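You operate a simulated robot arm through the tools that you are given. There is no shell and no other tool.

You are at the controls of a simulated robot arm. One attempt, no reset.

TASK
Brush the white wheel rest clean, then push it in and lock it.
Fine: in to its stop; put the brush back, free the thumb screw for the push, then lower the shield; the grinder stays off. Set down upright: orange brush. What is to be rubbed or washed off counts as gone when no trace of it is left.

Only the result counts: the job must be done as asked and must still hold three seconds after the hand-in. Knocking over, shifting, dropping, spilling or breaking anything else fails it.

THE ROBOT
A 7-joint arm with a three-finger gripper, fixed in place. Base frame: the origin is on the floor under the middle of its stand, x ahead of it, y to its left, z up. Readings come in mm, rad, newtons and seconds.
It reaches about 1342 mm from its shoulder. Its first joint turns from -2.897 to 2.897 rad. Payload 2.69 kg.
Tool frame: the origin (TCP) lies between the finger pads and is the grasp point; the fingertips stand 30 mm ahead of it; z points along the fingers, y is the line along which they close. The gripper opens to 128 mm; its body begins 117 mm behind the TCP.
Orientation is told as [roll, pitch, yaw] about the base's x, y, z axes, in that order, counted from this pose: with the fingers straight down and closing along the base's y, the tool's x points along the base's -x, its y along +y and its z along -z.

THE INTERFACE
- The arm moves only by the tool play_rows. Its argument "moves" is a list of rows, each a list of 3 entries, a list of its own where there are three numbers: the shift along the tool's x, y, z in mm, then the turn, a rotation vector about the tool's x, y, z in rad, then the finger opening in mm, from 0 to 128. In form: [[[tx, ty, tz], [ax, ay, az], claw], ...]. A call has 1 to 20 rows; each row shifts and turns the commanded pose from where the row before left it, along the tool's axes as they then stand. Each row takes 0.2 s and may step no farther than 50 mm and 0.15 rad from the row before; otherwise, or with a gripper value out of range, the whole call is refused. A pose out of reach is approached as far as the arm can. The call stops where the force on the tool passes 60 N (or 10 N more than at its start, if that is more) or the arm is blocked; 0.2 s more then pass. The fingers move at their own pace (about 127 mm/s each) and stop on an object; they squeeze with about 44 N. The grip force told is the motor's: it shows also when the fingers shut on nothing. Time passes only in rows, and 0.2 s behind the last, so rows that do not move let the fingers close. It gives the time, the measured TCP pose, the force on the tool (base axes), the opening and the grip force at its end, in the units of the frame above (readings bear some noise), with the torque about the TCP (base axes, N m) and any sound that the robot's microphone picked up.
- Cameras (640 x 400 px; columns grow to the right, rows downward): "scene" is fixed at [220.1, -649.4, 1757.1]; the picture's right is [0.85, -0.53, 0.00], its down [-0.29, -0.48, -0.83] and it looks along [0.43, 0.70, -0.56] (base axes); focal length 332 px, centre (320, 200). "wrist" rides on the gripper at [58, 54, -131] in the tool frame; the picture's right is [-0.68, 0.74, 0.00], its down [-0.62, -0.57, -0.55] and it looks along [-0.40, -0.37, 0.84] (tool axes); focal length 234 px, centre (320, 200). There is no depth. A picture from a camera that has moved, and an enlarged one, comes with that camera's place and axes in the base frame and with its lens.
- snapshot(camera): a new picture of that camera. No time passes.
- slide_trunk(by): moves the trunk up (or, below 0, down) by that many mm; the arm rides with it, the base frame stays. It gives what a move gives, with no picture.
- inspect(camera, box): a new picture of the part [left, top, right, bottom] of that camera's present view, enlarged. No time passes.
- sign_off(): hands the job in; it is judged then, once.

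Nothing tells you positions but the pictures and the camera data. Unless the task says otherwise, let go and move clear before handing in.

The tools are called after "Call:" as name(argument=value, ...) on one line, values as JSON. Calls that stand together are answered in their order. play_rows: Moves the arm, as the interface text tells. Its arguments: {"type":"object","properties":{"moves":{"type":"array","items":{"type":"array"}}},"required":["moves"]} The other tools are called the same way: slide_trunk (by) moves the trunk up or down; snapshot (camera) takes a picture; inspect (camera, box) takes an enlarged picture of a part of a camera's view; sign_off () hands the job in.

At the start:

```text
t: 0.0
ee_pos: [547.4, 5.6, 1393.0]
orientation: [0.001, 0.001, 0.0]
ft_force: [-0.2, 0.3, 1.0]
ft_torque: [-0.01, 0.0, 0.01]
grip_width: 128.2
gripper_force: 0.1
trunk travel left (down, up): [-175.0, 175.0]
```

scene: 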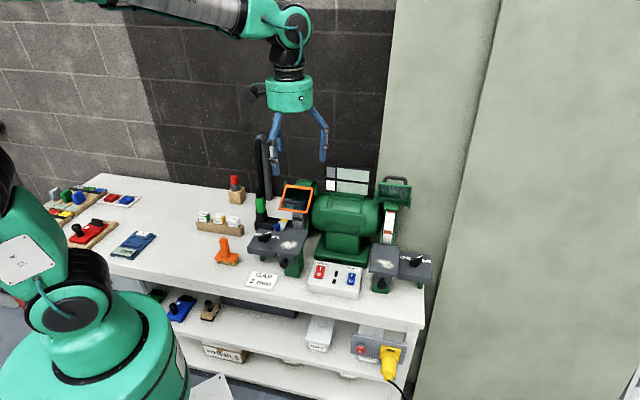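
wrist: 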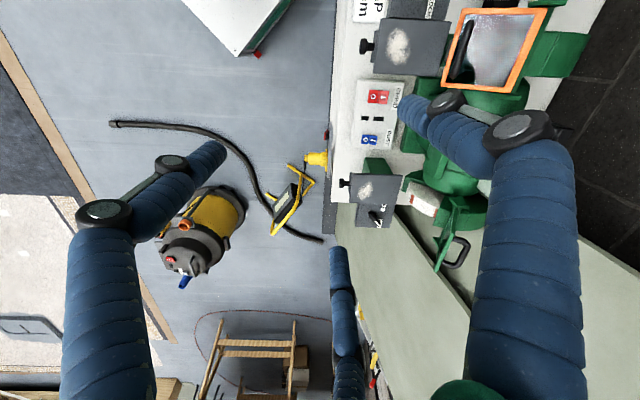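

I see a workbench with a green bench grinder, two grey tool/wheel rests with dusty patches, an orange brush and a small control panel. I'll look closer at the parts before moving anything.

Call:
inspect(camera="scene", box=[230, 160, 440, 300])

Call:
inspect(camera="scene", box=[180, 170, 320, 270])

Call:
inspect(camera="scene", box=[340, 170, 440, 300])

Call:
inspect(camera="wrist", box=[320, 0, 560, 280])

```text
2.86 times, centred on (335, 230) of scene
camera zoom: at [220.1, -649.4, 1757.1], right [0.85, -0.53, 0.0], down [-0.29, -0.48, -0.83], along [0.43, 0.7, -0.56], focal length 950 px, centre (277, 114)
```

zoom: 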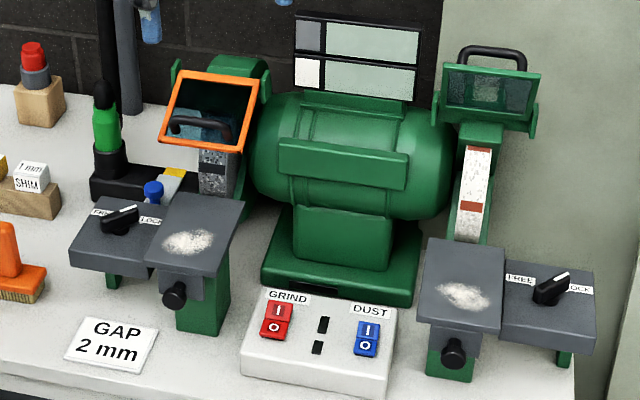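

```text
4.00 times, centred on (250, 220) of scene
camera zoom: at [220.1, -649.4, 1757.1], right [0.85, -0.53, 0.0], down [-0.29, -0.48, -0.83], along [0.43, 0.7, -0.56], focal length 1330 px, centre (600, 120)
```

zoom: 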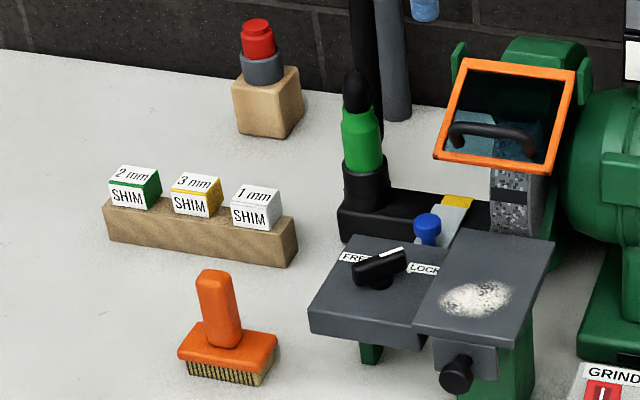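

```text
3.08 times, centred on (390, 235) of scene
camera zoom: at [220.1, -649.4, 1757.1], right [0.85, -0.53, 0.0], down [-0.29, -0.48, -0.83], along [0.43, 0.7, -0.56], focal length 1023 px, centre (105, 92)
```

zoom: 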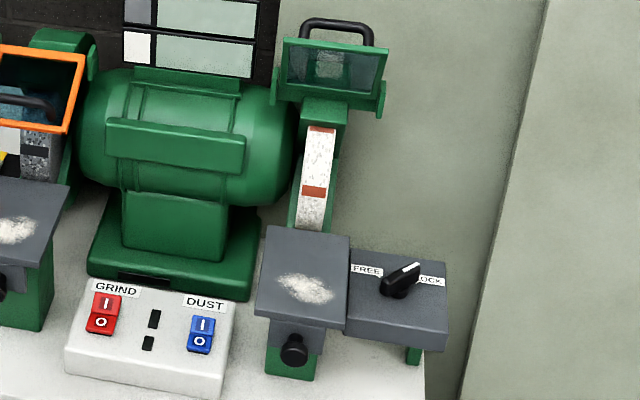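

```text
1.43 times, centred on (440, 140) of wrist
camera zoom: at [487.8, 60.6, 1523.8], right [0.68, 0.74, 0.0], down [0.62, -0.57, 0.55], along [0.4, -0.37, -0.84], focal length 334 px, centre (149, 286)
```

zoom: 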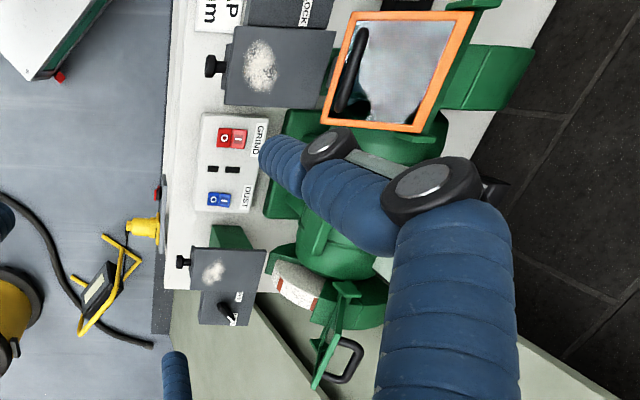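

The white wheel is the right-hand one, so its rest is the right grey plate; its lever points to LOCK and its green shield is up. I'll bring the wrist camera over that rest to measure it more accurately.

Call:
play_rows(moves=[[[-20, -20, 35], [0, 0, -0.131], 128], [[0, 0, 0], [0, 0, -0.131], 128], [[0, 0, 0], [0, 0, -0.131], 128], [[0, 0, 0], [0, 0, -0.131], 128], [[0, 0, 0], [0, 0, -0.131], 128], [[0, 0, 0], [0, 0, -0.13], 128], [[0, 30, 20], [0, 0, 0], 128], [[0, 30, 20], [0, 0, 0], 128], [[0, 0, 0], [0, 0, 0], 128]])

```text
t: 2.0
ee_pos: [524.5, 27.5, 1317.8]
orientation: [0.0, 0.0, 0.787]
ft_force: [-1.2, 0.4, 0.4]
ft_torque: [-0.06, -0.03, -0.02]
grip_width: 128.3
gripper_force: 0.0
trunk travel left (down, up): [-175.0, 175.0]
```

The tool is now about square with the bench. I'll take a view from here before moving over the right rest.

Call:
snapshot(camera="wrist")

```text
taken
camera wrist: at [444.4, 25.8, 1449.1], right [-0.04, 1.0, 0.0], down [0.84, 0.04, 0.55], along [0.55, 0.02, -0.84], focal length 234 px, centre (320, 200)
```

wrist: 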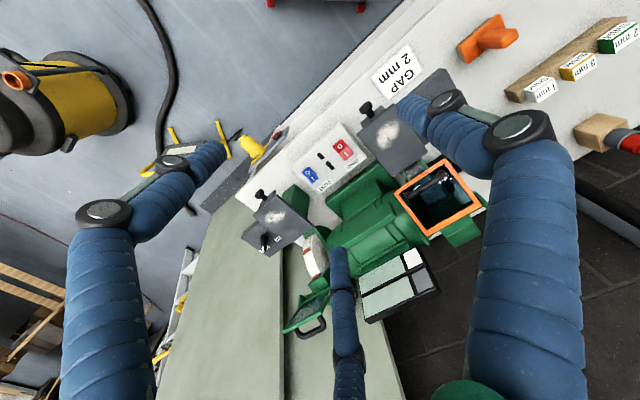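

Call:
inspect(camera="wrist", box=[360, 0, 640, 175])

Call:
inspect(camera="wrist", box=[220, 120, 460, 345])

Call:
inspect(camera="scene", box=[365, 165, 445, 215])

Call:
inspect(camera="scene", box=[360, 235, 440, 305])

Call:
inspect(camera="scene", box=[205, 225, 255, 275])

```text
2.29 times, centred on (500, 88) of wrist
camera zoom: at [444.4, 25.8, 1449.1], right [-0.04, 1.0, 0.0], down [0.84, 0.04, 0.55], along [0.55, 0.02, -0.84], focal length 535 px, centre (-91, 457)
```

zoom: 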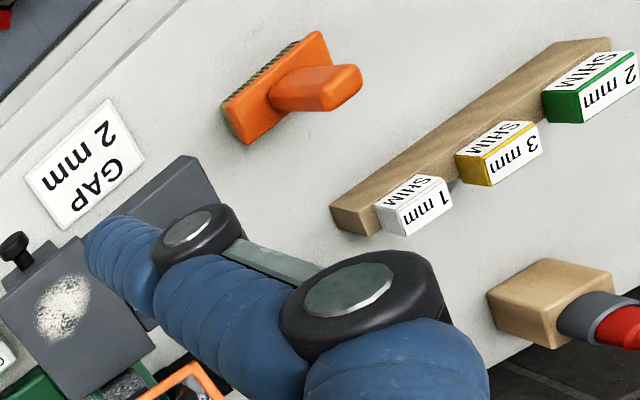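

```text
1.78 times, centred on (340, 232) of wrist
camera zoom: at [444.4, 25.8, 1449.1], right [-0.04, 1.0, 0.0], down [0.84, 0.04, 0.55], along [0.55, 0.02, -0.84], focal length 416 px, centre (284, 142)
```

zoom: 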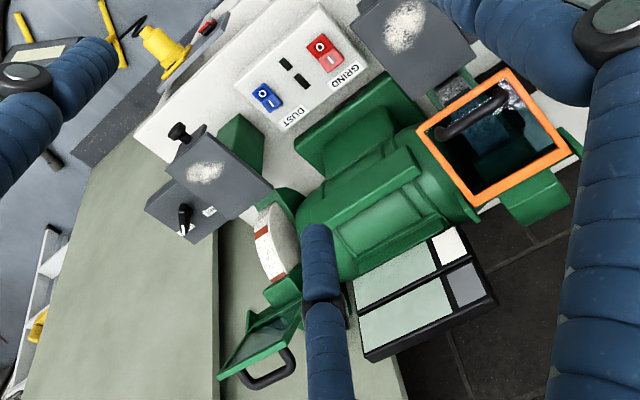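

```text
8.00 times, centred on (405, 190) of scene
camera zoom: at [220.1, -649.4, 1757.1], right [0.85, -0.53, 0.0], down [-0.29, -0.48, -0.83], along [0.43, 0.7, -0.56], focal length 2659 px, centre (-360, 280)
```

zoom: 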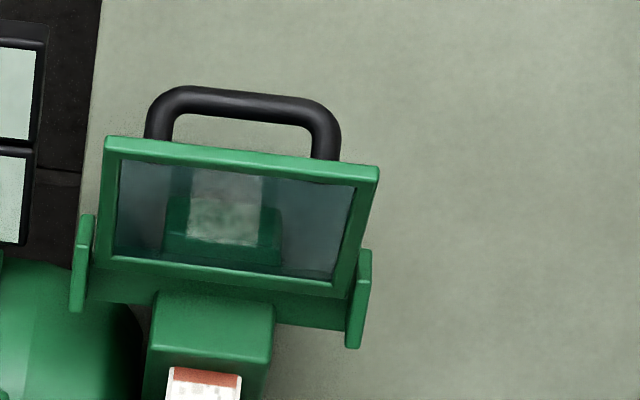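

```text
5.71 times, centred on (400, 270) of scene
camera zoom: at [220.1, -649.4, 1757.1], right [0.85, -0.53, 0.0], down [-0.29, -0.48, -0.83], along [0.43, 0.7, -0.56], focal length 1900 px, centre (-137, -200)
```

zoom: 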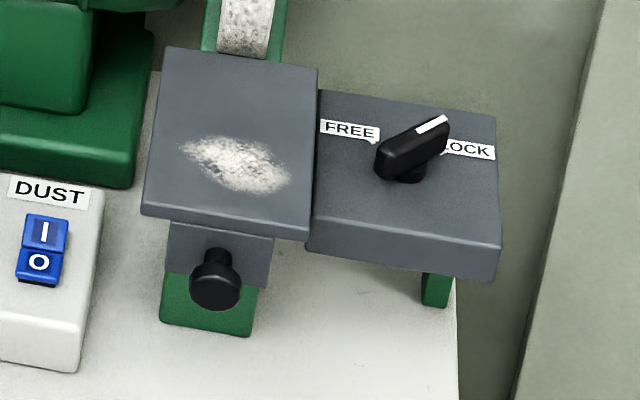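

```text
8.00 times, centred on (230, 250) of scene
camera zoom: at [220.1, -649.4, 1757.1], right [0.85, -0.53, 0.0], down [-0.29, -0.48, -0.83], along [0.43, 0.7, -0.56], focal length 2659 px, centre (1040, -200)
```

zoom: 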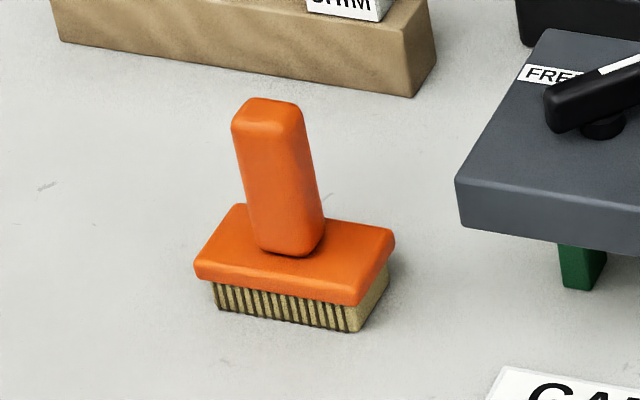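

The brush handle top is near (416, 397, 897) and the right rest near (800, -100, 920). I'll move to look at the right rest from closer up.

Call:
play_rows(moves=[[[1.5, -34, 20], [0, 0, 0], 128], [[1.5, -34, 20], [0, 0, 0], 128], [[1.5, -34, 20], [0, 0, 0], 128], [[1.5, -34, 20], [0, 0, 0], 128], [[1.5, -34, 20], [0, 0, 0.03], 128], [[0, 0, 0], [0, 0, 0], 128]])

Call:
snapshot(camera="wrist")

Call:
snapshot(camera="scene")

```text
t: 3.4
ee_pos: [642.4, -98.6, 1217.0]
orientation: [0.0, 0.001, 0.756]
ft_force: [0.4, -0.1, -0.3]
ft_torque: [0.06, 0.07, -0.02]
grip_width: 127.9
gripper_force: 0.1
trunk travel left (down, up): [-175.0, 175.0]
```

```text
taken
camera wrist: at [561.8, -98.1, 1349.5], right [-0.01, 1.0, 0.0], down [0.84, 0.01, 0.55], along [0.55, 0.01, -0.84], focal length 234 px, centre (320, 200)
```

wrist: 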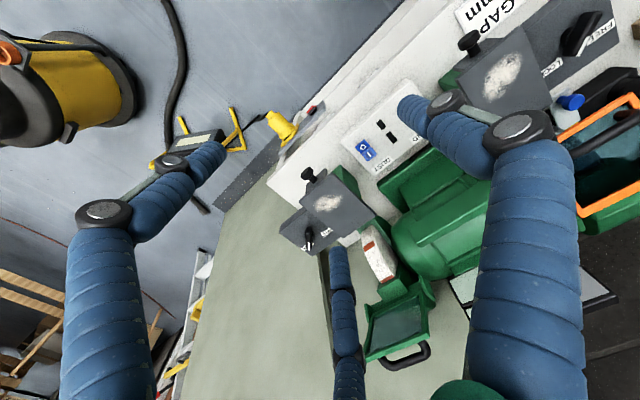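

```text
taken
```

scene: 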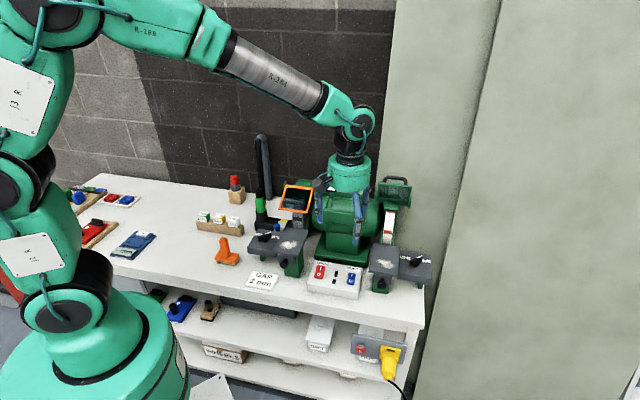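

Call:
inspect(camera="wrist", box=[260, 150, 420, 250])

Call:
inspect(camera="wrist", box=[330, 230, 490, 380])

Call:
inspect(camera="scene", box=[370, 170, 430, 230])

```text
4.00 times, centred on (340, 200) of wrist
camera zoom: at [561.8, -98.1, 1349.5], right [-0.01, 1.0, 0.0], down [0.84, 0.01, 0.55], along [0.55, 0.01, -0.84], focal length 937 px, centre (240, 200)
```

zoom: 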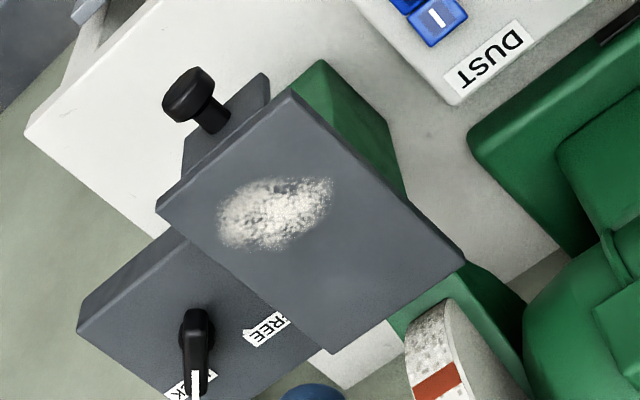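

```text
2.67 times, centred on (410, 305) of wrist
camera zoom: at [561.8, -98.1, 1349.5], right [-0.01, 1.0, 0.0], down [0.84, 0.01, 0.55], along [0.55, 0.01, -0.84], focal length 624 px, centre (80, -80)
```

zoom: 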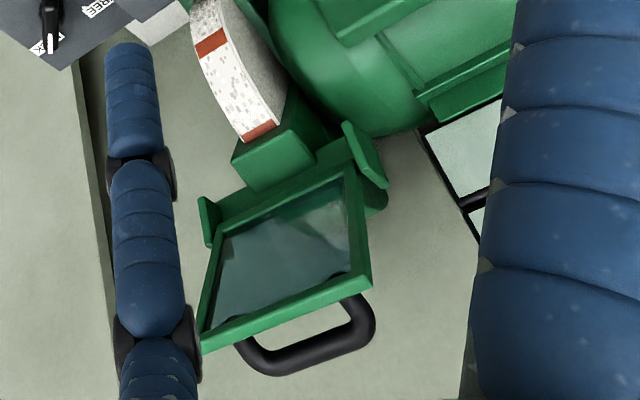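

```text
6.67 times, centred on (400, 200) of scene
camera zoom: at [220.1, -649.4, 1757.1], right [0.85, -0.53, 0.0], down [-0.29, -0.48, -0.83], along [0.43, 0.7, -0.56], focal length 2216 px, centre (-213, 200)
```

zoom: 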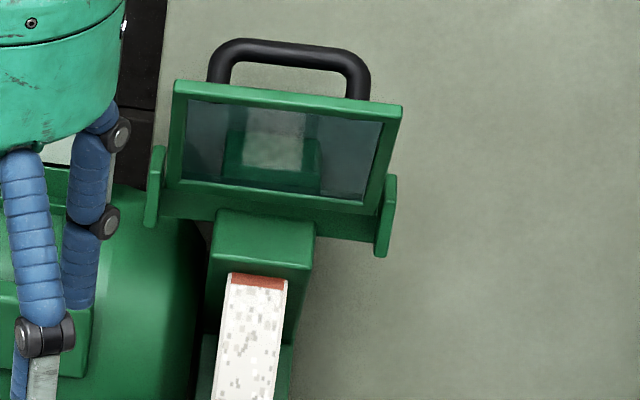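

The plate corners triangulate well, with its top at z≈938. The lever sits close to a light-green panel on the right, so I'll check where that panel stands before planning the approach.

Call:
inspect(camera="wrist", box=[160, 130, 480, 400])

Call:
inspect(camera="scene", box=[360, 0, 640, 400])

Call:
inspect(camera="scene", box=[370, 250, 530, 400])

```text
1.48 times, centred on (320, 265) of wrist
camera zoom: at [561.8, -98.1, 1349.5], right [-0.01, 1.0, 0.0], down [0.84, 0.01, 0.55], along [0.55, 0.01, -0.84], focal length 347 px, centre (320, 104)
```

zoom: 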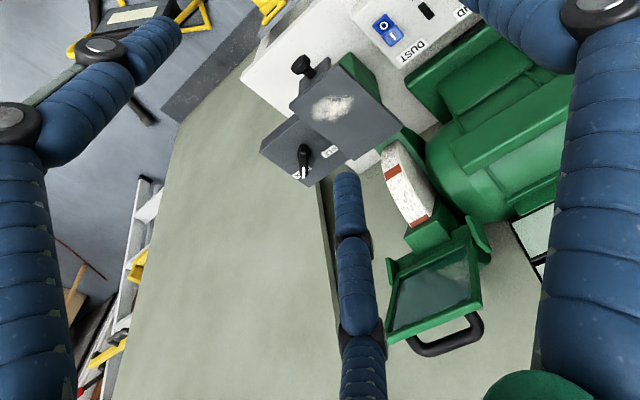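

```text
1.00 times, centred on (500, 200) of scene (not enlarged: the box is as wide or as high as the picture)
camera zoom: at [220.1, -649.4, 1757.1], right [0.85, -0.53, 0.0], down [-0.29, -0.48, -0.83], along [0.43, 0.7, -0.56], focal length 332 px, centre (140, 200)
```

zoom: 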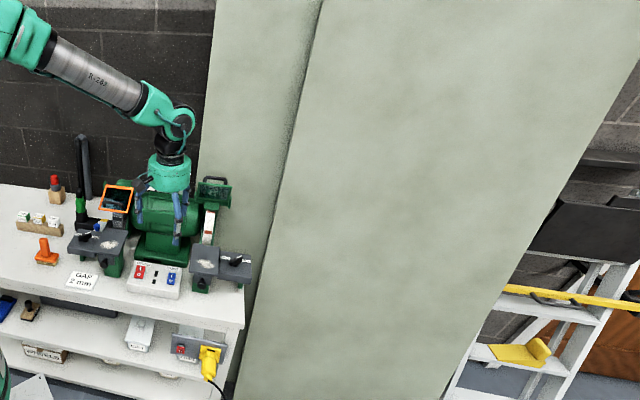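

```text
2.67 times, centred on (450, 325) of scene
camera zoom: at [220.1, -649.4, 1757.1], right [0.85, -0.53, 0.0], down [-0.29, -0.48, -0.83], along [0.43, 0.7, -0.56], focal length 886 px, centre (-27, -133)
```

zoom: 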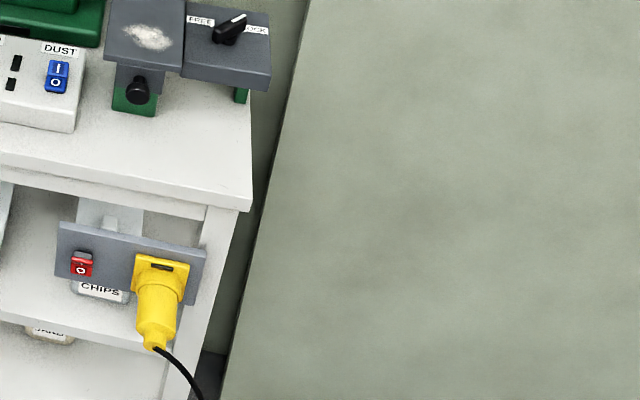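

The light-green sheets stand behind and to the right, clear of the lever by about 100 mm. Next I'll travel high over to the brush and look at it from above.

Call:
play_rows(moves=[[[-14.6, 43, 0], [0, 0, 0], 128], [[-14.6, 43, 0], [0, 0, 0], 128], [[-14.6, 43, 0], [0, 0, 0], 128], [[-14.6, 43, 0], [0, 0, 0], 110], [[-14.6, 43, 0], [0, 0, 0], 90], [[-14.6, 43, 0], [0, 0, 0], 80], [[-14.6, 43, 0], [0, 0, 0], 80], [[-14.6, 43, 0], [0, 0, 0], 80], [[-14.6, 43, 0], [0, 0, 0], 80], [[-14.6, 43, 0], [0, 0, 0], 80], [[-14.6, 43, 0], [0, 0, 0], 80], [[-14.7, 43, 0], [0, 0, 0], 80], [[0, 0, 45], [0, 0, 0], 80], [[0, 0, 45], [0, 0, 0], 80], [[0, 0, 45], [0, 0, 0], 80], [[0, 0, 32], [0, 0, 0], 80], [[0, 0, 0], [0, 0, 0], 80]])

Call:
snapshot(camera="wrist")

Call:
snapshot(camera="scene")

```text
t: 7.0
ee_pos: [412.1, 399.2, 1048.1]
orientation: [0.0, 0.001, 0.754]
ft_force: [-0.6, 0.8, -1.3]
ft_torque: [0.0, 0.05, 0.01]
grip_width: 79.8
gripper_force: 0.1
trunk travel left (down, up): [-175.0, 175.0]
```

```text
taken
camera wrist: at [332.7, 398.7, 1179.3], right [-0.01, 1.0, 0.0], down [0.84, 0.01, 0.55], along [0.55, 0.01, -0.84], focal length 234 px, centre (320, 200)
```

wrist: 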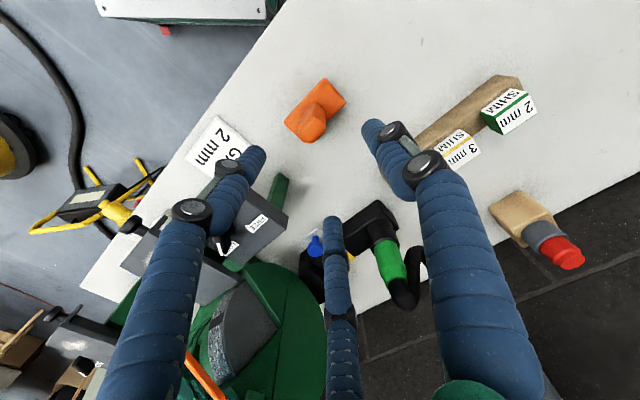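

```text
taken
```

scene: 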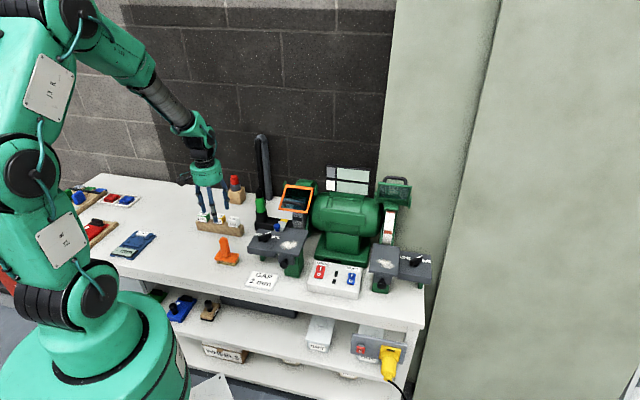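

Call:
inspect(camera="wrist", box=[260, 60, 380, 160])

Call:
inspect(camera="scene", box=[180, 120, 280, 280])

```text
4.00 times, centred on (320, 110) of wrist
camera zoom: at [332.7, 398.7, 1179.3], right [-0.01, 1.0, 0.0], down [0.84, 0.01, 0.55], along [0.55, 0.01, -0.84], focal length 937 px, centre (320, 560)
```

zoom: 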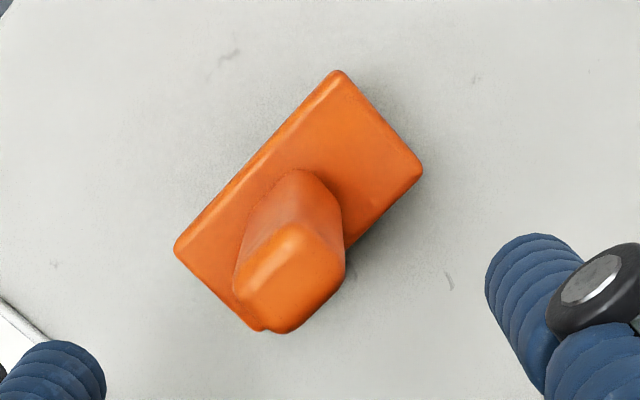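

```text
2.50 times, centred on (230, 200) of scene
camera zoom: at [220.1, -649.4, 1757.1], right [0.85, -0.53, 0.0], down [-0.29, -0.48, -0.83], along [0.43, 0.7, -0.56], focal length 831 px, centre (545, 200)
```

zoom: 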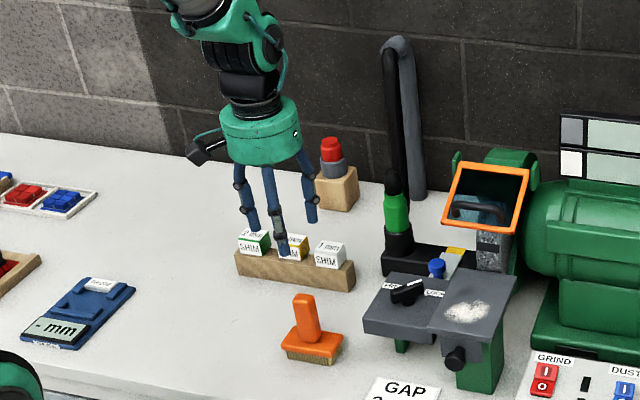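

The brush is square with the bench at 45°, its handle centre near (417, 391) and its handle top near z 897. I'll centre the gripper over it and descend around the handle.

Call:
play_rows(moves=[[[0, 0, 0], [0, 0, -0.031], 80], [[2.3, -9.3, 0], [0, 0, 0], 80], [[0, 0, 0], [0, 0, 0], 80]])

```text
t: 7.8
ee_pos: [418.1, 390.3, 1049.2]
orientation: [0.0, 0.001, 0.785]
ft_force: [-0.1, -0.2, -0.1]
ft_torque: [0.02, 0.0, 0.0]
grip_width: 79.8
gripper_force: 0.0
trunk travel left (down, up): [-175.0, 175.0]
```

Call:
play_rows(moves=[[[0, 0, 40], [0, 0, 0], 80], [[0, 0, 40], [0, 0, 0], 80], [[0, 0, 30], [0, 0, 0], 80], [[0, 0, 25], [0, 0, 0], 80], [[0, 0, 0], [0, 0, 0], 80]])

Call:
snapshot(camera="wrist")

Call:
inspect(camera="scene", box=[180, 180, 280, 280])

```text
t: 9.0
ee_pos: [417.3, 391.3, 913.7]
orientation: [0.0, 0.001, 0.787]
ft_force: [-0.4, 0.6, 0.5]
ft_torque: [0.01, 0.01, -0.01]
grip_width: 79.8
gripper_force: 0.0
trunk travel left (down, up): [-175.0, 175.0]
```

```text
taken
camera wrist: at [337.5, 388.4, 1046.2], right [-0.04, 1.0, 0.0], down [0.84, 0.04, 0.55], along [0.55, 0.02, -0.84], focal length 234 px, centre (320, 200)
```

wrist: 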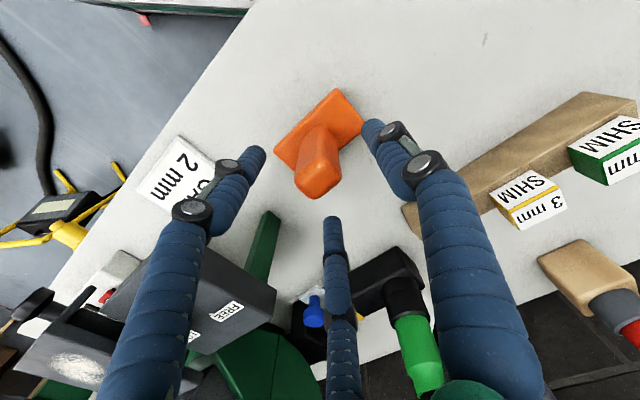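

```text
4.00 times, centred on (230, 230) of scene
camera zoom: at [220.1, -649.4, 1757.1], right [0.85, -0.53, 0.0], down [-0.29, -0.48, -0.83], along [0.43, 0.7, -0.56], focal length 1330 px, centre (680, 80)
```

zoom: 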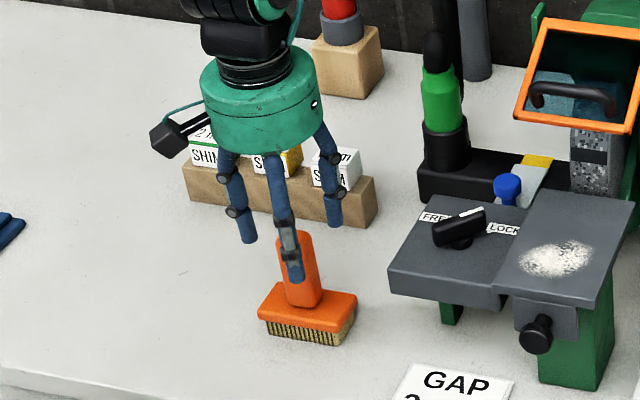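

The gripper is centred on the handle. Next I'll go down the last stretch, stopping above the brush base, and close the fingers.

Call:
play_rows(moves=[[[0, 0, 27], [0, 0, 0], 80], [[0, 0, 27], [0, 0, 0], 80], [[0, 0, 0], [0, 0, 0], 80], [[0, 0, 0], [0, 0, 0], 50], [[0, 0, 0], [0, 0, 0], 30], [[0, 0, 0], [0, 0, 0], 10], [[0, 0, 0], [0, 0, 0], 0], [[0, 0, 0], [0, 0, 0], 0], [[0, 0, 0], [0, 0, 0], 0]])

Call:
inspect(camera="scene", box=[180, 180, 280, 280])

Call:
snapshot(camera="wrist")

```text
t: 11.0
ee_pos: [419.2, 388.1, 861.2]
orientation: [0.0, 0.001, 0.786]
ft_force: [-0.6, 1.2, 0.8]
ft_torque: [0.02, 0.02, 0.06]
grip_width: 31.0
gripper_force: 43.5
trunk travel left (down, up): [-175.0, 175.0]
```

```text
4.00 times, centred on (230, 230) of scene
camera zoom: at [220.1, -649.4, 1757.1], right [0.85, -0.53, 0.0], down [-0.29, -0.48, -0.83], along [0.43, 0.7, -0.56], focal length 1330 px, centre (680, 80)
```

zoom: 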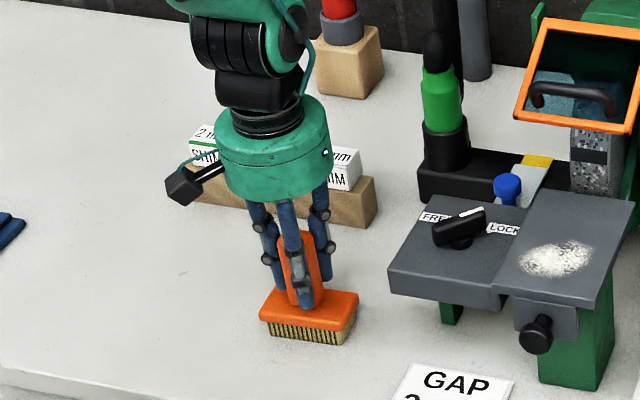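

```text
taken
camera wrist: at [338.9, 386.5, 993.0], right [-0.04, 1.0, 0.0], down [0.84, 0.04, 0.55], along [0.55, 0.02, -0.84], focal length 234 px, centre (320, 200)
```

wrist: 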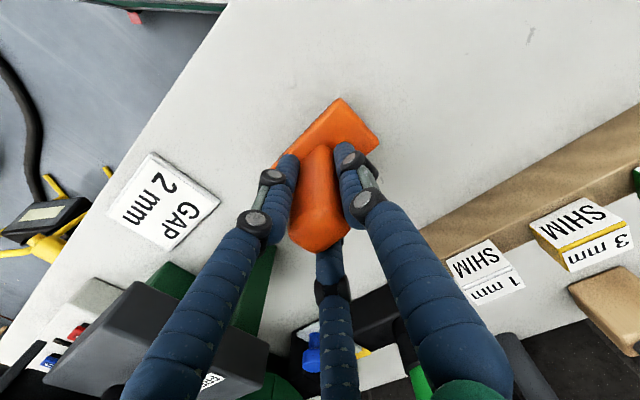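

The handle is held (opening 31 mm, 43.5 N). I'll lift straight up high enough to clear everything and check the grip.

Call:
play_rows(moves=[[[0, 0, -10], [0, 0, 0], 0], [[0, 0, -30], [0, 0, 0], 0], [[0, 0, -45], [0, 0, 0], 0], [[0, 0, -45], [0, 0, 0], 0], [[0, 0, -45], [0, 0, 0], 0], [[0, 0, -45], [0, 0, 0], 0], [[0, 0, -45], [0, 0, 0], 0], [[0, 0, -45], [0, 0, 0], 0], [[0, 0, 0], [0, 0, 0], 0]])

Call:
snapshot(camera="wrist")

Call:
snapshot(camera="scene")

```text
t: 13.0
ee_pos: [418.7, 390.2, 1171.5]
orientation: [0.0, 0.0, 0.788]
ft_force: [-0.1, 0.5, -1.2]
ft_torque: [0.02, -0.04, 0.02]
grip_width: 30.6
gripper_force: 43.6
trunk travel left (down, up): [-175.0, 175.0]
```

```text
taken
camera wrist: at [338.0, 388.1, 1303.6], right [-0.04, 1.0, 0.0], down [0.84, 0.04, 0.55], along [0.55, 0.02, -0.84], focal length 234 px, centre (320, 200)
```

wrist: 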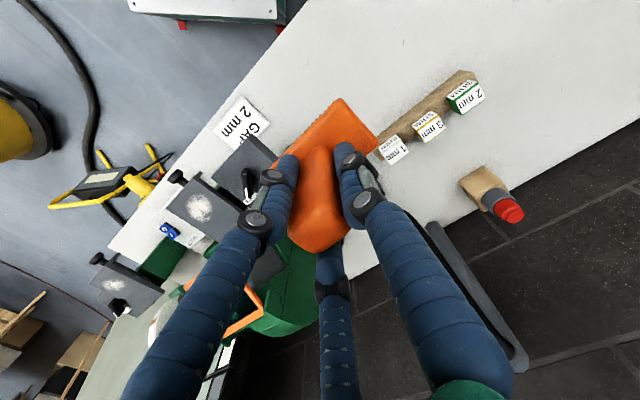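

```text
taken
```

scene: 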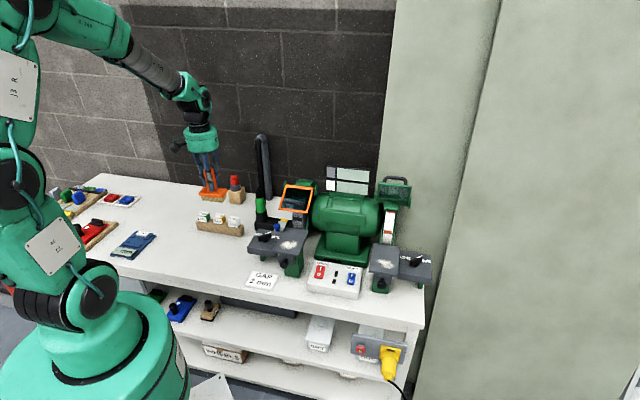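

The brush is up and held straight. Next I'll carry it high and in front of the left shield to above the right rest.

Call:
play_rows(moves=[[[18, -44, 0], [0, 0, 0], 0], [[18, -44, 0], [0, 0, 0], 0], [[18, -44, 0], [0, 0, 0], 0], [[18, -44, 0], [0, 0, 0], 0], [[0, -44.5, 0], [0, 0, 0], 0], [[0, -44.5, 0], [0, 0, 0], 0], [[0, -44.5, 0], [0, 0, 0], 0], [[0, -44.5, 0], [0, 0, 0], 0], [[0, -44.5, 0], [0, 0, 0], 0], [[0, -44.5, 0], [0, 0, 0], 0], [[0, -44.5, 0], [0, 0, 0], 0], [[0, -44.5, 0], [0, 0, 0], 0], [[0, -44.5, 0], [0, 0, 0], 0], [[0, -44.5, 0], [0, 0, 0], 0], [[0, 0, 0], [0, 0, 0], 0]])

Call:
snapshot(camera="wrist")

Call:
snapshot(camera="scene")

```text
t: 16.2
ee_pos: [809.2, -101.5, 1171.7]
orientation: [0.002, -0.001, 0.787]
ft_force: [0.2, -0.2, -1.6]
ft_torque: [0.07, 0.07, 0.0]
grip_width: 30.9
gripper_force: 43.7
trunk travel left (down, up): [-175.0, 175.0]
```

```text
taken
camera wrist: at [728.3, -103.8, 1303.2], right [-0.04, 1.0, 0.0], down [0.84, 0.04, 0.55], along [0.55, 0.02, -0.84], focal length 234 px, centre (320, 200)
```

wrist: 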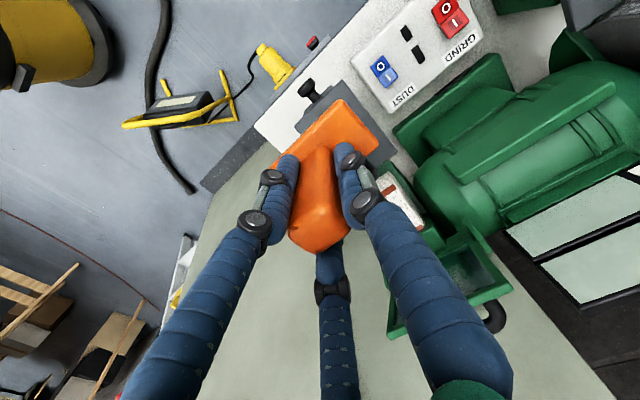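

```text
taken
```

scene: 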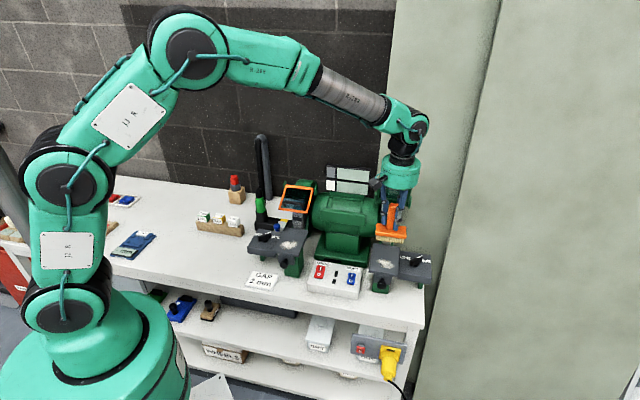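

The brush is above the front of the rest plate. I'll lower it to just above the plate and check before touching.

Call:
play_rows(moves=[[[-8, 3, 42], [0, 0, 0], 0], [[-8, 0, 42], [0, 0, 0], 0], [[0, 0, 35], [0, 0, 0], 0], [[0, 0, 0], [0, 0, 0], 0]])

Call:
snapshot(camera="wrist")

Call:
inspect(camera="scene", box=[350, 160, 450, 300])

```text
t: 17.2
ee_pos: [816.0, -87.9, 1052.5]
orientation: [0.0, -0.001, 0.787]
ft_force: [-0.4, -0.2, -1.9]
ft_torque: [0.0, 0.06, 0.01]
grip_width: 30.8
gripper_force: 43.3
trunk travel left (down, up): [-175.0, 175.0]
```

```text
taken
camera wrist: at [737.1, -89.6, 1182.8], right [-0.04, 1.0, 0.0], down [0.84, 0.04, 0.55], along [0.55, 0.02, -0.84], focal length 234 px, centre (320, 200)
```

wrist: 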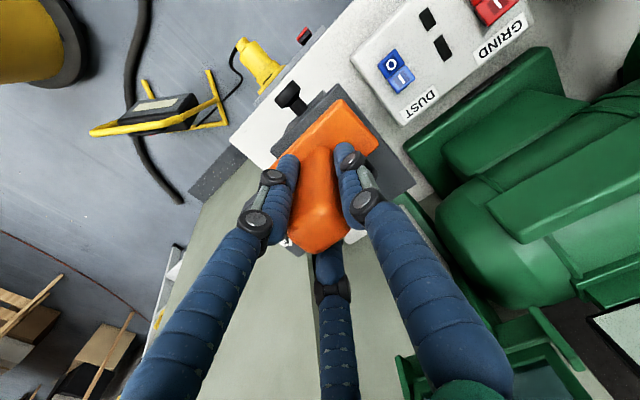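

```text
2.86 times, centred on (400, 230) of scene
camera zoom: at [220.1, -649.4, 1757.1], right [0.85, -0.53, 0.0], down [-0.29, -0.48, -0.83], along [0.43, 0.7, -0.56], focal length 950 px, centre (91, 114)
```

zoom: 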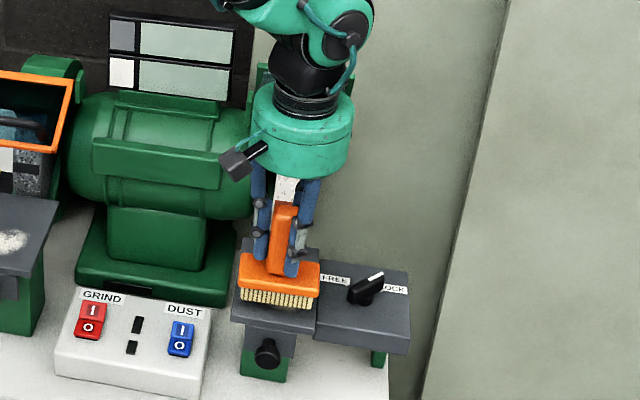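

Call:
play_rows(moves=[[[0, 0, 6], [0, 0, 0], 0], [[0, 0, 6], [0, 0, 0], 0], [[0, 0, 5], [0, 0, 0], 0], [[0, 0, 4], [0, 0, 0], 0], [[0, 0, 0], [0, 0, 0], 0]])

Call:
inspect(camera="scene", box=[365, 230, 425, 280])

```text
t: 18.4
ee_pos: [817.6, -86.3, 1032.2]
orientation: [-0.001, 0.001, 0.786]
ft_force: [0.2, 0.4, -0.6]
ft_torque: [0.01, 0.03, -0.03]
grip_width: 30.7
gripper_force: 44.0
trunk travel left (down, up): [-175.0, 175.0]
```

```text
8.00 times, centred on (395, 255) of scene
camera zoom: at [220.1, -649.4, 1757.1], right [0.85, -0.53, 0.0], down [-0.29, -0.48, -0.83], along [0.43, 0.7, -0.56], focal length 2659 px, centre (-280, -240)
```

zoom: 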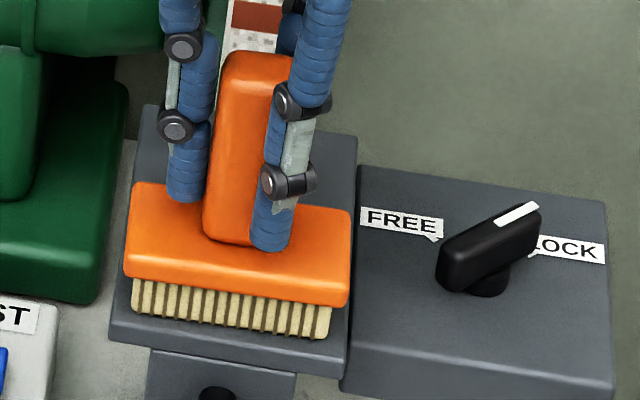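

Call:
play_rows(moves=[[[0, 0, 2], [0, 0, 0], 0], [[0, 0, 2], [0, 0, 0], 0], [[0, 0, 2], [0, 0, 0], 0], [[0, 0, 0], [0, 0, 0], 0]])

```text
t: 19.4
ee_pos: [817.1, -86.4, 1030.7]
orientation: [-0.006, -0.004, 0.787]
ft_force: [0.3, 0.8, 46.5]
ft_torque: [-0.01, 0.19, 0.02]
grip_width: 30.8
gripper_force: 44.6
trunk travel left (down, up): [-175.0, 175.0]
```

The bristles touch the plate at TCP z≈1031, with 46 N, which is more than needed. I'll ease off to a light press and stroke inward and back over the dust.

Call:
play_rows(moves=[[[0, 0, -3.3], [0, 0, 0], 0], [[0, 0, 0], [0, 0, 0], 0], [[-7, 0, 0], [0, 0, 0], 0], [[-7, 0, 0], [0, 0, 0], 0], [[-7, 0, 0], [0, 0, 0], 0]])

```text
t: 20.6
ee_pos: [828.9, -72.5, 1030.0]
orientation: [-0.002, -0.002, 0.784]
ft_force: [-10.5, -8.8, 44.6]
ft_torque: [-0.5, 0.41, -0.06]
grip_width: 30.6
gripper_force: 44.5
trunk travel left (down, up): [-175.0, 175.0]
```

Call:
play_rows(moves=[[[0, 0, -2], [0, 0, 0], 0], [[0, 0, 0], [0, 0, 0], 0]])

```text
t: 21.2
ee_pos: [829.2, -71.9, 1031.2]
orientation: [-0.001, 0.0, 0.788]
ft_force: [-5.6, -8.8, 27.9]
ft_torque: [-0.63, -0.14, -0.12]
grip_width: 30.7
gripper_force: 44.2
trunk travel left (down, up): [-175.0, 175.0]
```

Call:
play_rows(moves=[[[0, 0, -1], [0, 0, 0], 0], [[-7, 0, 0], [0, 0, 0], 0], [[-7, 0, 0], [0, 0, 0], 0], [[-7, 0, 0], [0, 0, 0], 0], [[-7, 0, 0], [0, 0, 0], 0], [[-7, 0, 0], [0, 0, 0], 0], [[0, 0, 0], [0, 0, 0], 0]])

Call:
inspect(camera="scene", box=[360, 160, 440, 300])

```text
t: 22.8
ee_pos: [854.1, -46.5, 1029.5]
orientation: [-0.001, -0.001, 0.787]
ft_force: [-2.7, 0.4, 6.5]
ft_torque: [0.01, -0.01, -0.04]
grip_width: 30.4
gripper_force: 43.9
trunk travel left (down, up): [-175.0, 175.0]
```

```text
2.86 times, centred on (400, 230) of scene
camera zoom: at [220.1, -649.4, 1757.1], right [0.85, -0.53, 0.0], down [-0.29, -0.48, -0.83], along [0.43, 0.7, -0.56], focal length 950 px, centre (91, 114)
```

zoom: 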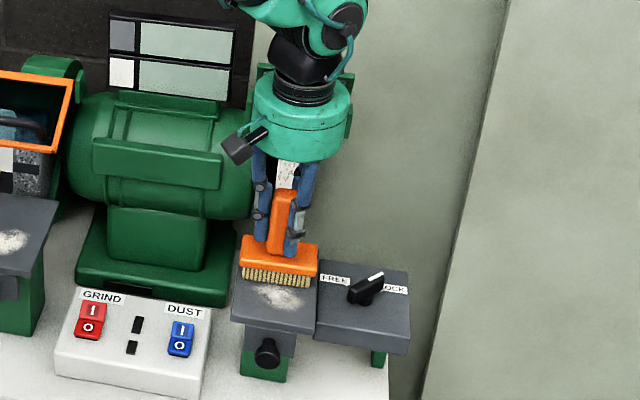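

Call:
inspect(camera="scene", box=[365, 230, 425, 280])

```text
8.00 times, centred on (395, 255) of scene
camera zoom: at [220.1, -649.4, 1757.1], right [0.85, -0.53, 0.0], down [-0.29, -0.48, -0.83], along [0.43, 0.7, -0.56], focal length 2659 px, centre (-280, -240)
```

zoom: 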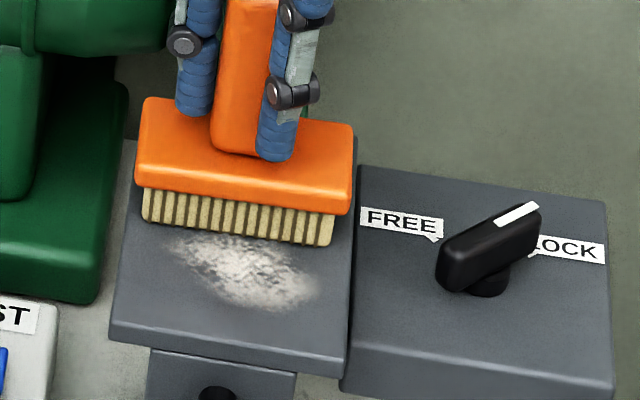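

The dust is fading with each pass. I'll continue with back-and-forth strokes at light pressure.

Call:
play_rows(moves=[[[0, 0, 0.7], [0, 0, 0], 0], [[9, 0, 0], [0, 0, 0], 0], [[9, 0, 0], [0, 0, 0], 0], [[9, 0, 0], [0, 0, 0], 0], [[9, 0, 0], [0, 0, 0], 0], [[9, 0, 0], [0, 0, 0], 0], [[9, 0, 0], [0, 0, 0], 0], [[9, 0, 0], [0, 0, 0], 0], [[0, 0, 0], [0, 0, 0], 0]])

Call:
inspect(camera="scene", box=[365, 230, 425, 280])

```text
t: 24.8
ee_pos: [809.5, -91.2, 1030.8]
orientation: [0.0, 0.001, 0.789]
ft_force: [-1.3, 1.0, 1.3]
ft_torque: [-0.06, -0.01, -0.06]
grip_width: 30.6
gripper_force: 43.9
trunk travel left (down, up): [-175.0, 175.0]
```

```text
8.00 times, centred on (395, 255) of scene
camera zoom: at [220.1, -649.4, 1757.1], right [0.85, -0.53, 0.0], down [-0.29, -0.48, -0.83], along [0.43, 0.7, -0.56], focal length 2659 px, centre (-280, -240)
```

zoom: 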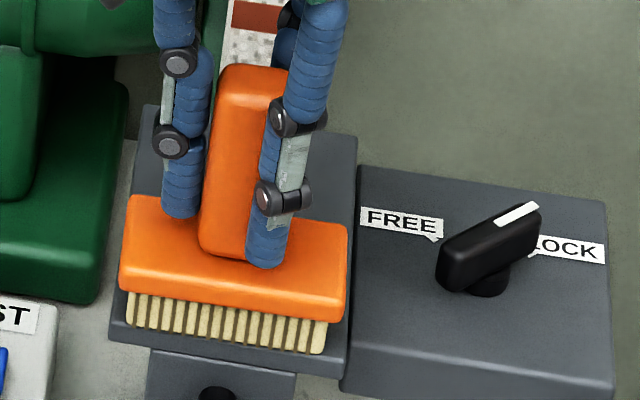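

Call:
play_rows(moves=[[[0, 0, 1.5], [0, 0, 0], 0], [[0, 0, 0], [0, 0, 0], 0]])

```text
t: 25.4
ee_pos: [810.5, -91.5, 1030.1]
orientation: [-0.002, 0.0, 0.787]
ft_force: [-2.3, 1.4, 11.2]
ft_torque: [0.0, 0.29, 0.0]
grip_width: 30.5
gripper_force: 43.9
trunk travel left (down, up): [-175.0, 175.0]
```

Call:
play_rows(moves=[[[0, 0, 0.8], [0, 0, 0], 0], [[-9, 0, 0], [0, 0, 0], 0], [[-9, 0, 0], [0, 0, 0], 0], [[-9, 0, 0], [0, 0, 0], 0], [[-9, 0, 0], [0, 0, 0], 0], [[-9, 0, 0], [0, 0, 0], 0], [[-9, 0, 0], [0, 0, 0], 0], [[-8, 0, 0], [0, 0, 0], 0], [[0, 0, 0], [0, 0, 0], 0]])

Call:
inspect(camera="scene", box=[365, 230, 425, 280])

```text
t: 27.4
ee_pos: [854.6, -46.7, 1030.4]
orientation: [-0.002, -0.002, 0.787]
ft_force: [-3.5, -5.6, 29.0]
ft_torque: [-0.38, -0.01, -0.06]
grip_width: 30.7
gripper_force: 43.8
trunk travel left (down, up): [-175.0, 175.0]
```

```text
8.00 times, centred on (395, 255) of scene
camera zoom: at [220.1, -649.4, 1757.1], right [0.85, -0.53, 0.0], down [-0.29, -0.48, -0.83], along [0.43, 0.7, -0.56], focal length 2659 px, centre (-280, -240)
```

zoom: 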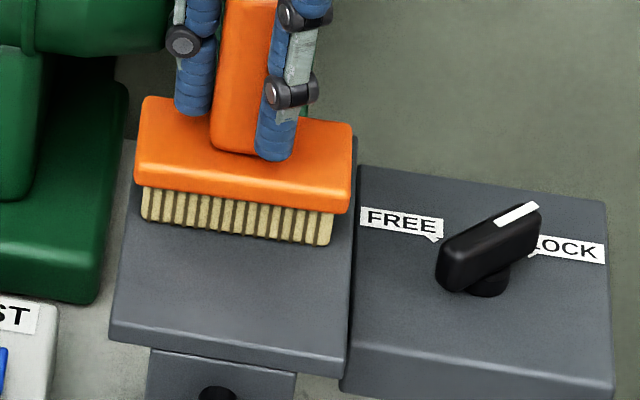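

The plate in front of the brush looks clean. I'll make one more full stroke back, then lift and inspect the whole plate.

Call:
play_rows(moves=[[[9, 0, 0], [0, 0, 0], 0], [[9, 0, 0], [0, 0, 0], 0], [[9, 0, 0], [0, 0, 0], 0], [[9, 0, 0], [0, 0, 0], 0], [[9, 0, 0], [0, 0, 0], 0], [[9, 0, 0], [0, 0, 0], 0], [[9, 0, 0], [0, 0, 0], 0], [[-10, 0, 0], [0, 0, 0], 0], [[-10, 0, 0], [0, 0, 0], 0], [[-10, 0, 0], [0, 0, 0], 0], [[-10, 0, 0], [0, 0, 0], 0], [[-10, 0, 0], [0, 0, 0], 0], [[-8, 0, 0], [0, 0, 0], 0], [[10, 0, 0], [0, 0, 0], 0], [[10, 0, 0], [0, 0, 0], 0], [[10, 0, 0], [0, 0, 0], 0], [[10, 0, 0], [0, 0, 0], 0], [[10, 0, 0], [0, 0, 0], 0], [[8, 0, 0], [0, 0, 0], 0]])

Call:
inspect(camera="scene", box=[365, 230, 425, 280])

```text
t: 31.4
ee_pos: [808.8, -92.0, 1029.4]
orientation: [-0.001, 0.001, 0.787]
ft_force: [3.5, 5.5, 27.2]
ft_torque: [-0.26, -0.6, 0.12]
grip_width: 30.7
gripper_force: 43.7
trunk travel left (down, up): [-175.0, 175.0]
```

```text
8.00 times, centred on (395, 255) of scene
camera zoom: at [220.1, -649.4, 1757.1], right [0.85, -0.53, 0.0], down [-0.29, -0.48, -0.83], along [0.43, 0.7, -0.56], focal length 2659 px, centre (-280, -240)
```

zoom: 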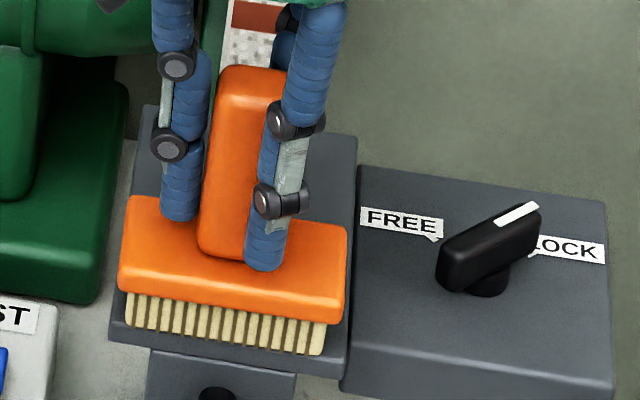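

Call:
play_rows(moves=[[[0, 0, -10], [0, 0, 0], 0], [[0, 0, -40], [0, 0, 0], 0], [[0, 0, -45], [0, 0, 0], 0], [[0, 0, -45], [0, 0, 0], 0], [[10, 40, 0], [0, 0, 0], 0], [[0, 45, 0], [0, 0, 0], 0], [[0, 0, 0], [0, 0, 0], 0]])

Call:
inspect(camera="scene", box=[365, 230, 425, 280])

Call:
snapshot(camera="wrist")

Call:
snapshot(camera="scene")

```text
t: 33.0
ee_pos: [742.8, -36.8, 1170.3]
orientation: [-0.001, 0.001, 0.787]
ft_force: [0.2, -0.5, -1.2]
ft_torque: [-0.04, -0.05, 0.01]
grip_width: 30.2
gripper_force: 44.0
trunk travel left (down, up): [-175.0, 175.0]
```

```text
8.00 times, centred on (395, 255) of scene
camera zoom: at [220.1, -649.4, 1757.1], right [0.85, -0.53, 0.0], down [-0.29, -0.48, -0.83], along [0.43, 0.7, -0.56], focal length 2659 px, centre (-280, -240)
```

zoom: 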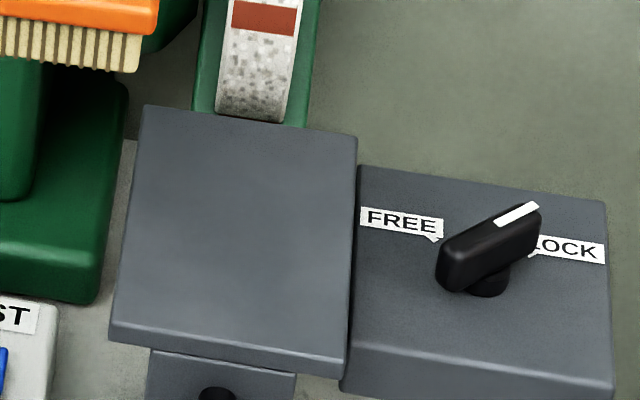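

```text
taken
camera wrist: at [662.3, -38.7, 1301.3], right [-0.04, 1.0, 0.0], down [0.83, 0.04, 0.55], along [0.55, 0.02, -0.84], focal length 234 px, centre (320, 200)
```

wrist: 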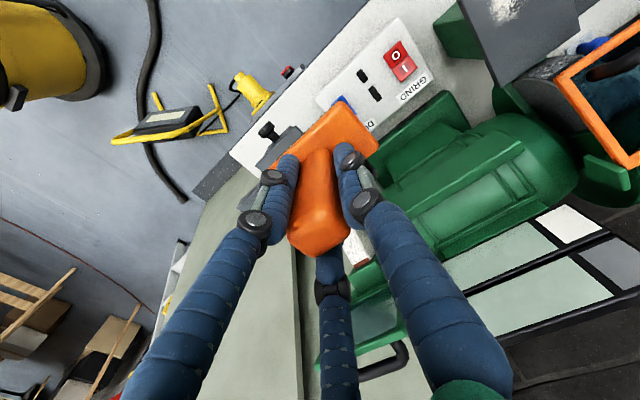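

```text
taken
```

scene: 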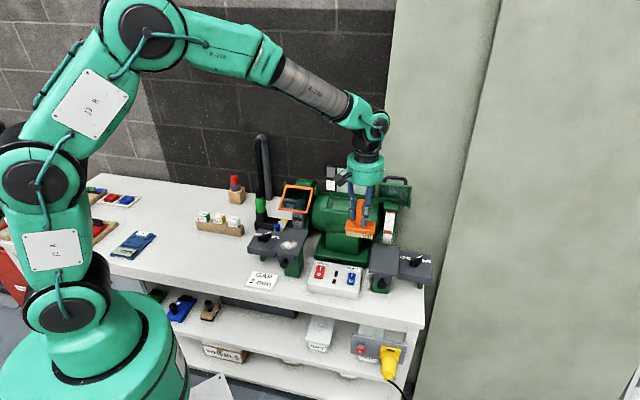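

The plate is clean with no visible dust. I'll carry the brush back along the same path to its original spot.

Call:
play_rows(moves=[[[0, 44.5, 0], [0, 0, 0], 0], [[0, 44.5, 0], [0, 0, 0], 0], [[0, 44.5, 0], [0, 0, 0], 0], [[0, 44.5, 0], [0, 0, 0], 0], [[0, 44.5, 0], [0, 0, 0], 0], [[0, 44.5, 0], [0, 0, 0], 0], [[0, 44.5, 0], [0, 0, 0], 0], [[0, 44.5, 0], [0, 0, 0], 0], [[-18.2, 43.8, 0], [0, 0, 0], 0], [[-18.2, 43.8, 0], [0, 0, 0], 0], [[-18.2, 43.8, 0], [0, 0, 0], 0], [[-18.2, 43.8, 0], [0, 0, 0], 0], [[0, 0, 0], [0, 0, 0], 0], [[0, 0, 0], [0, 0, 0], 0]])

Call:
play_rows(moves=[[[0, 0, 45], [0, 0, 0], 0], [[0, 0, 45], [0, 0, 0], 0], [[0, 0, 45], [0, 0, 0], 0], [[0, 0, 45], [0, 0, 0], 0], [[0, 0, 45], [0, 0, 0], 0], [[0, 0, 45], [0, 0, 0], 0], [[0, 0, 0], [0, 0, 0], 0], [[0, 0, 0], [0, 0, 0], 0]])

Call:
snapshot(camera="wrist")

Call:
snapshot(camera="scene")

```text
t: 36.0
ee_pos: [419.2, 389.7, 1169.9]
orientation: [0.0, 0.001, 0.785]
ft_force: [0.4, -0.6, -2.1]
ft_torque: [0.02, 0.0, 0.0]
grip_width: 30.6
gripper_force: 44.2
trunk travel left (down, up): [-175.0, 175.0]
```

```text
t: 37.8
ee_pos: [417.3, 387.9, 899.2]
orientation: [0.0, 0.0, 0.788]
ft_force: [-0.1, 0.4, -1.7]
ft_torque: [0.02, 0.01, 0.02]
grip_width: 30.4
gripper_force: 44.0
trunk travel left (down, up): [-175.0, 175.0]
```

```text
taken
camera wrist: at [338.0, 385.9, 1029.9], right [-0.04, 1.0, 0.0], down [0.84, 0.04, 0.55], along [0.55, 0.02, -0.84], focal length 234 px, centre (320, 200)
```

wrist: 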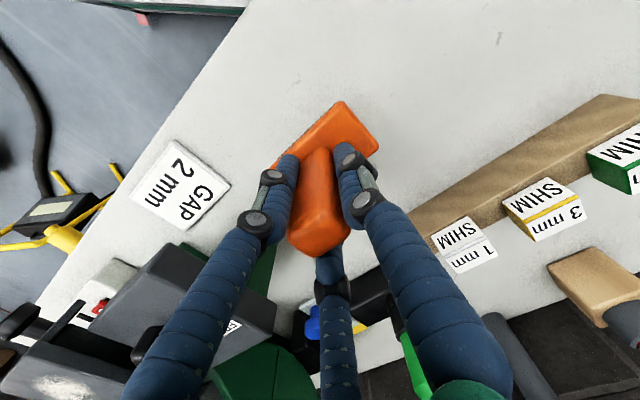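

```text
taken
```

scene: 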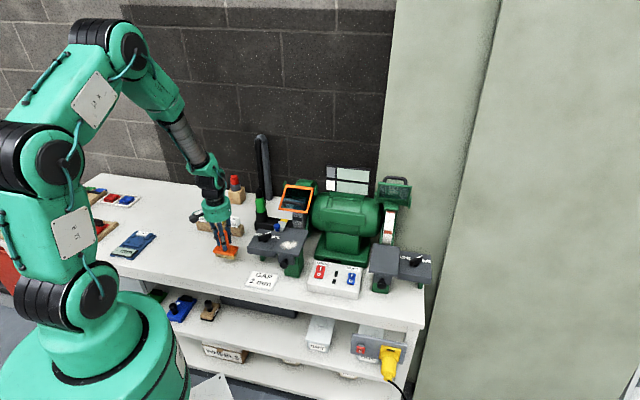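

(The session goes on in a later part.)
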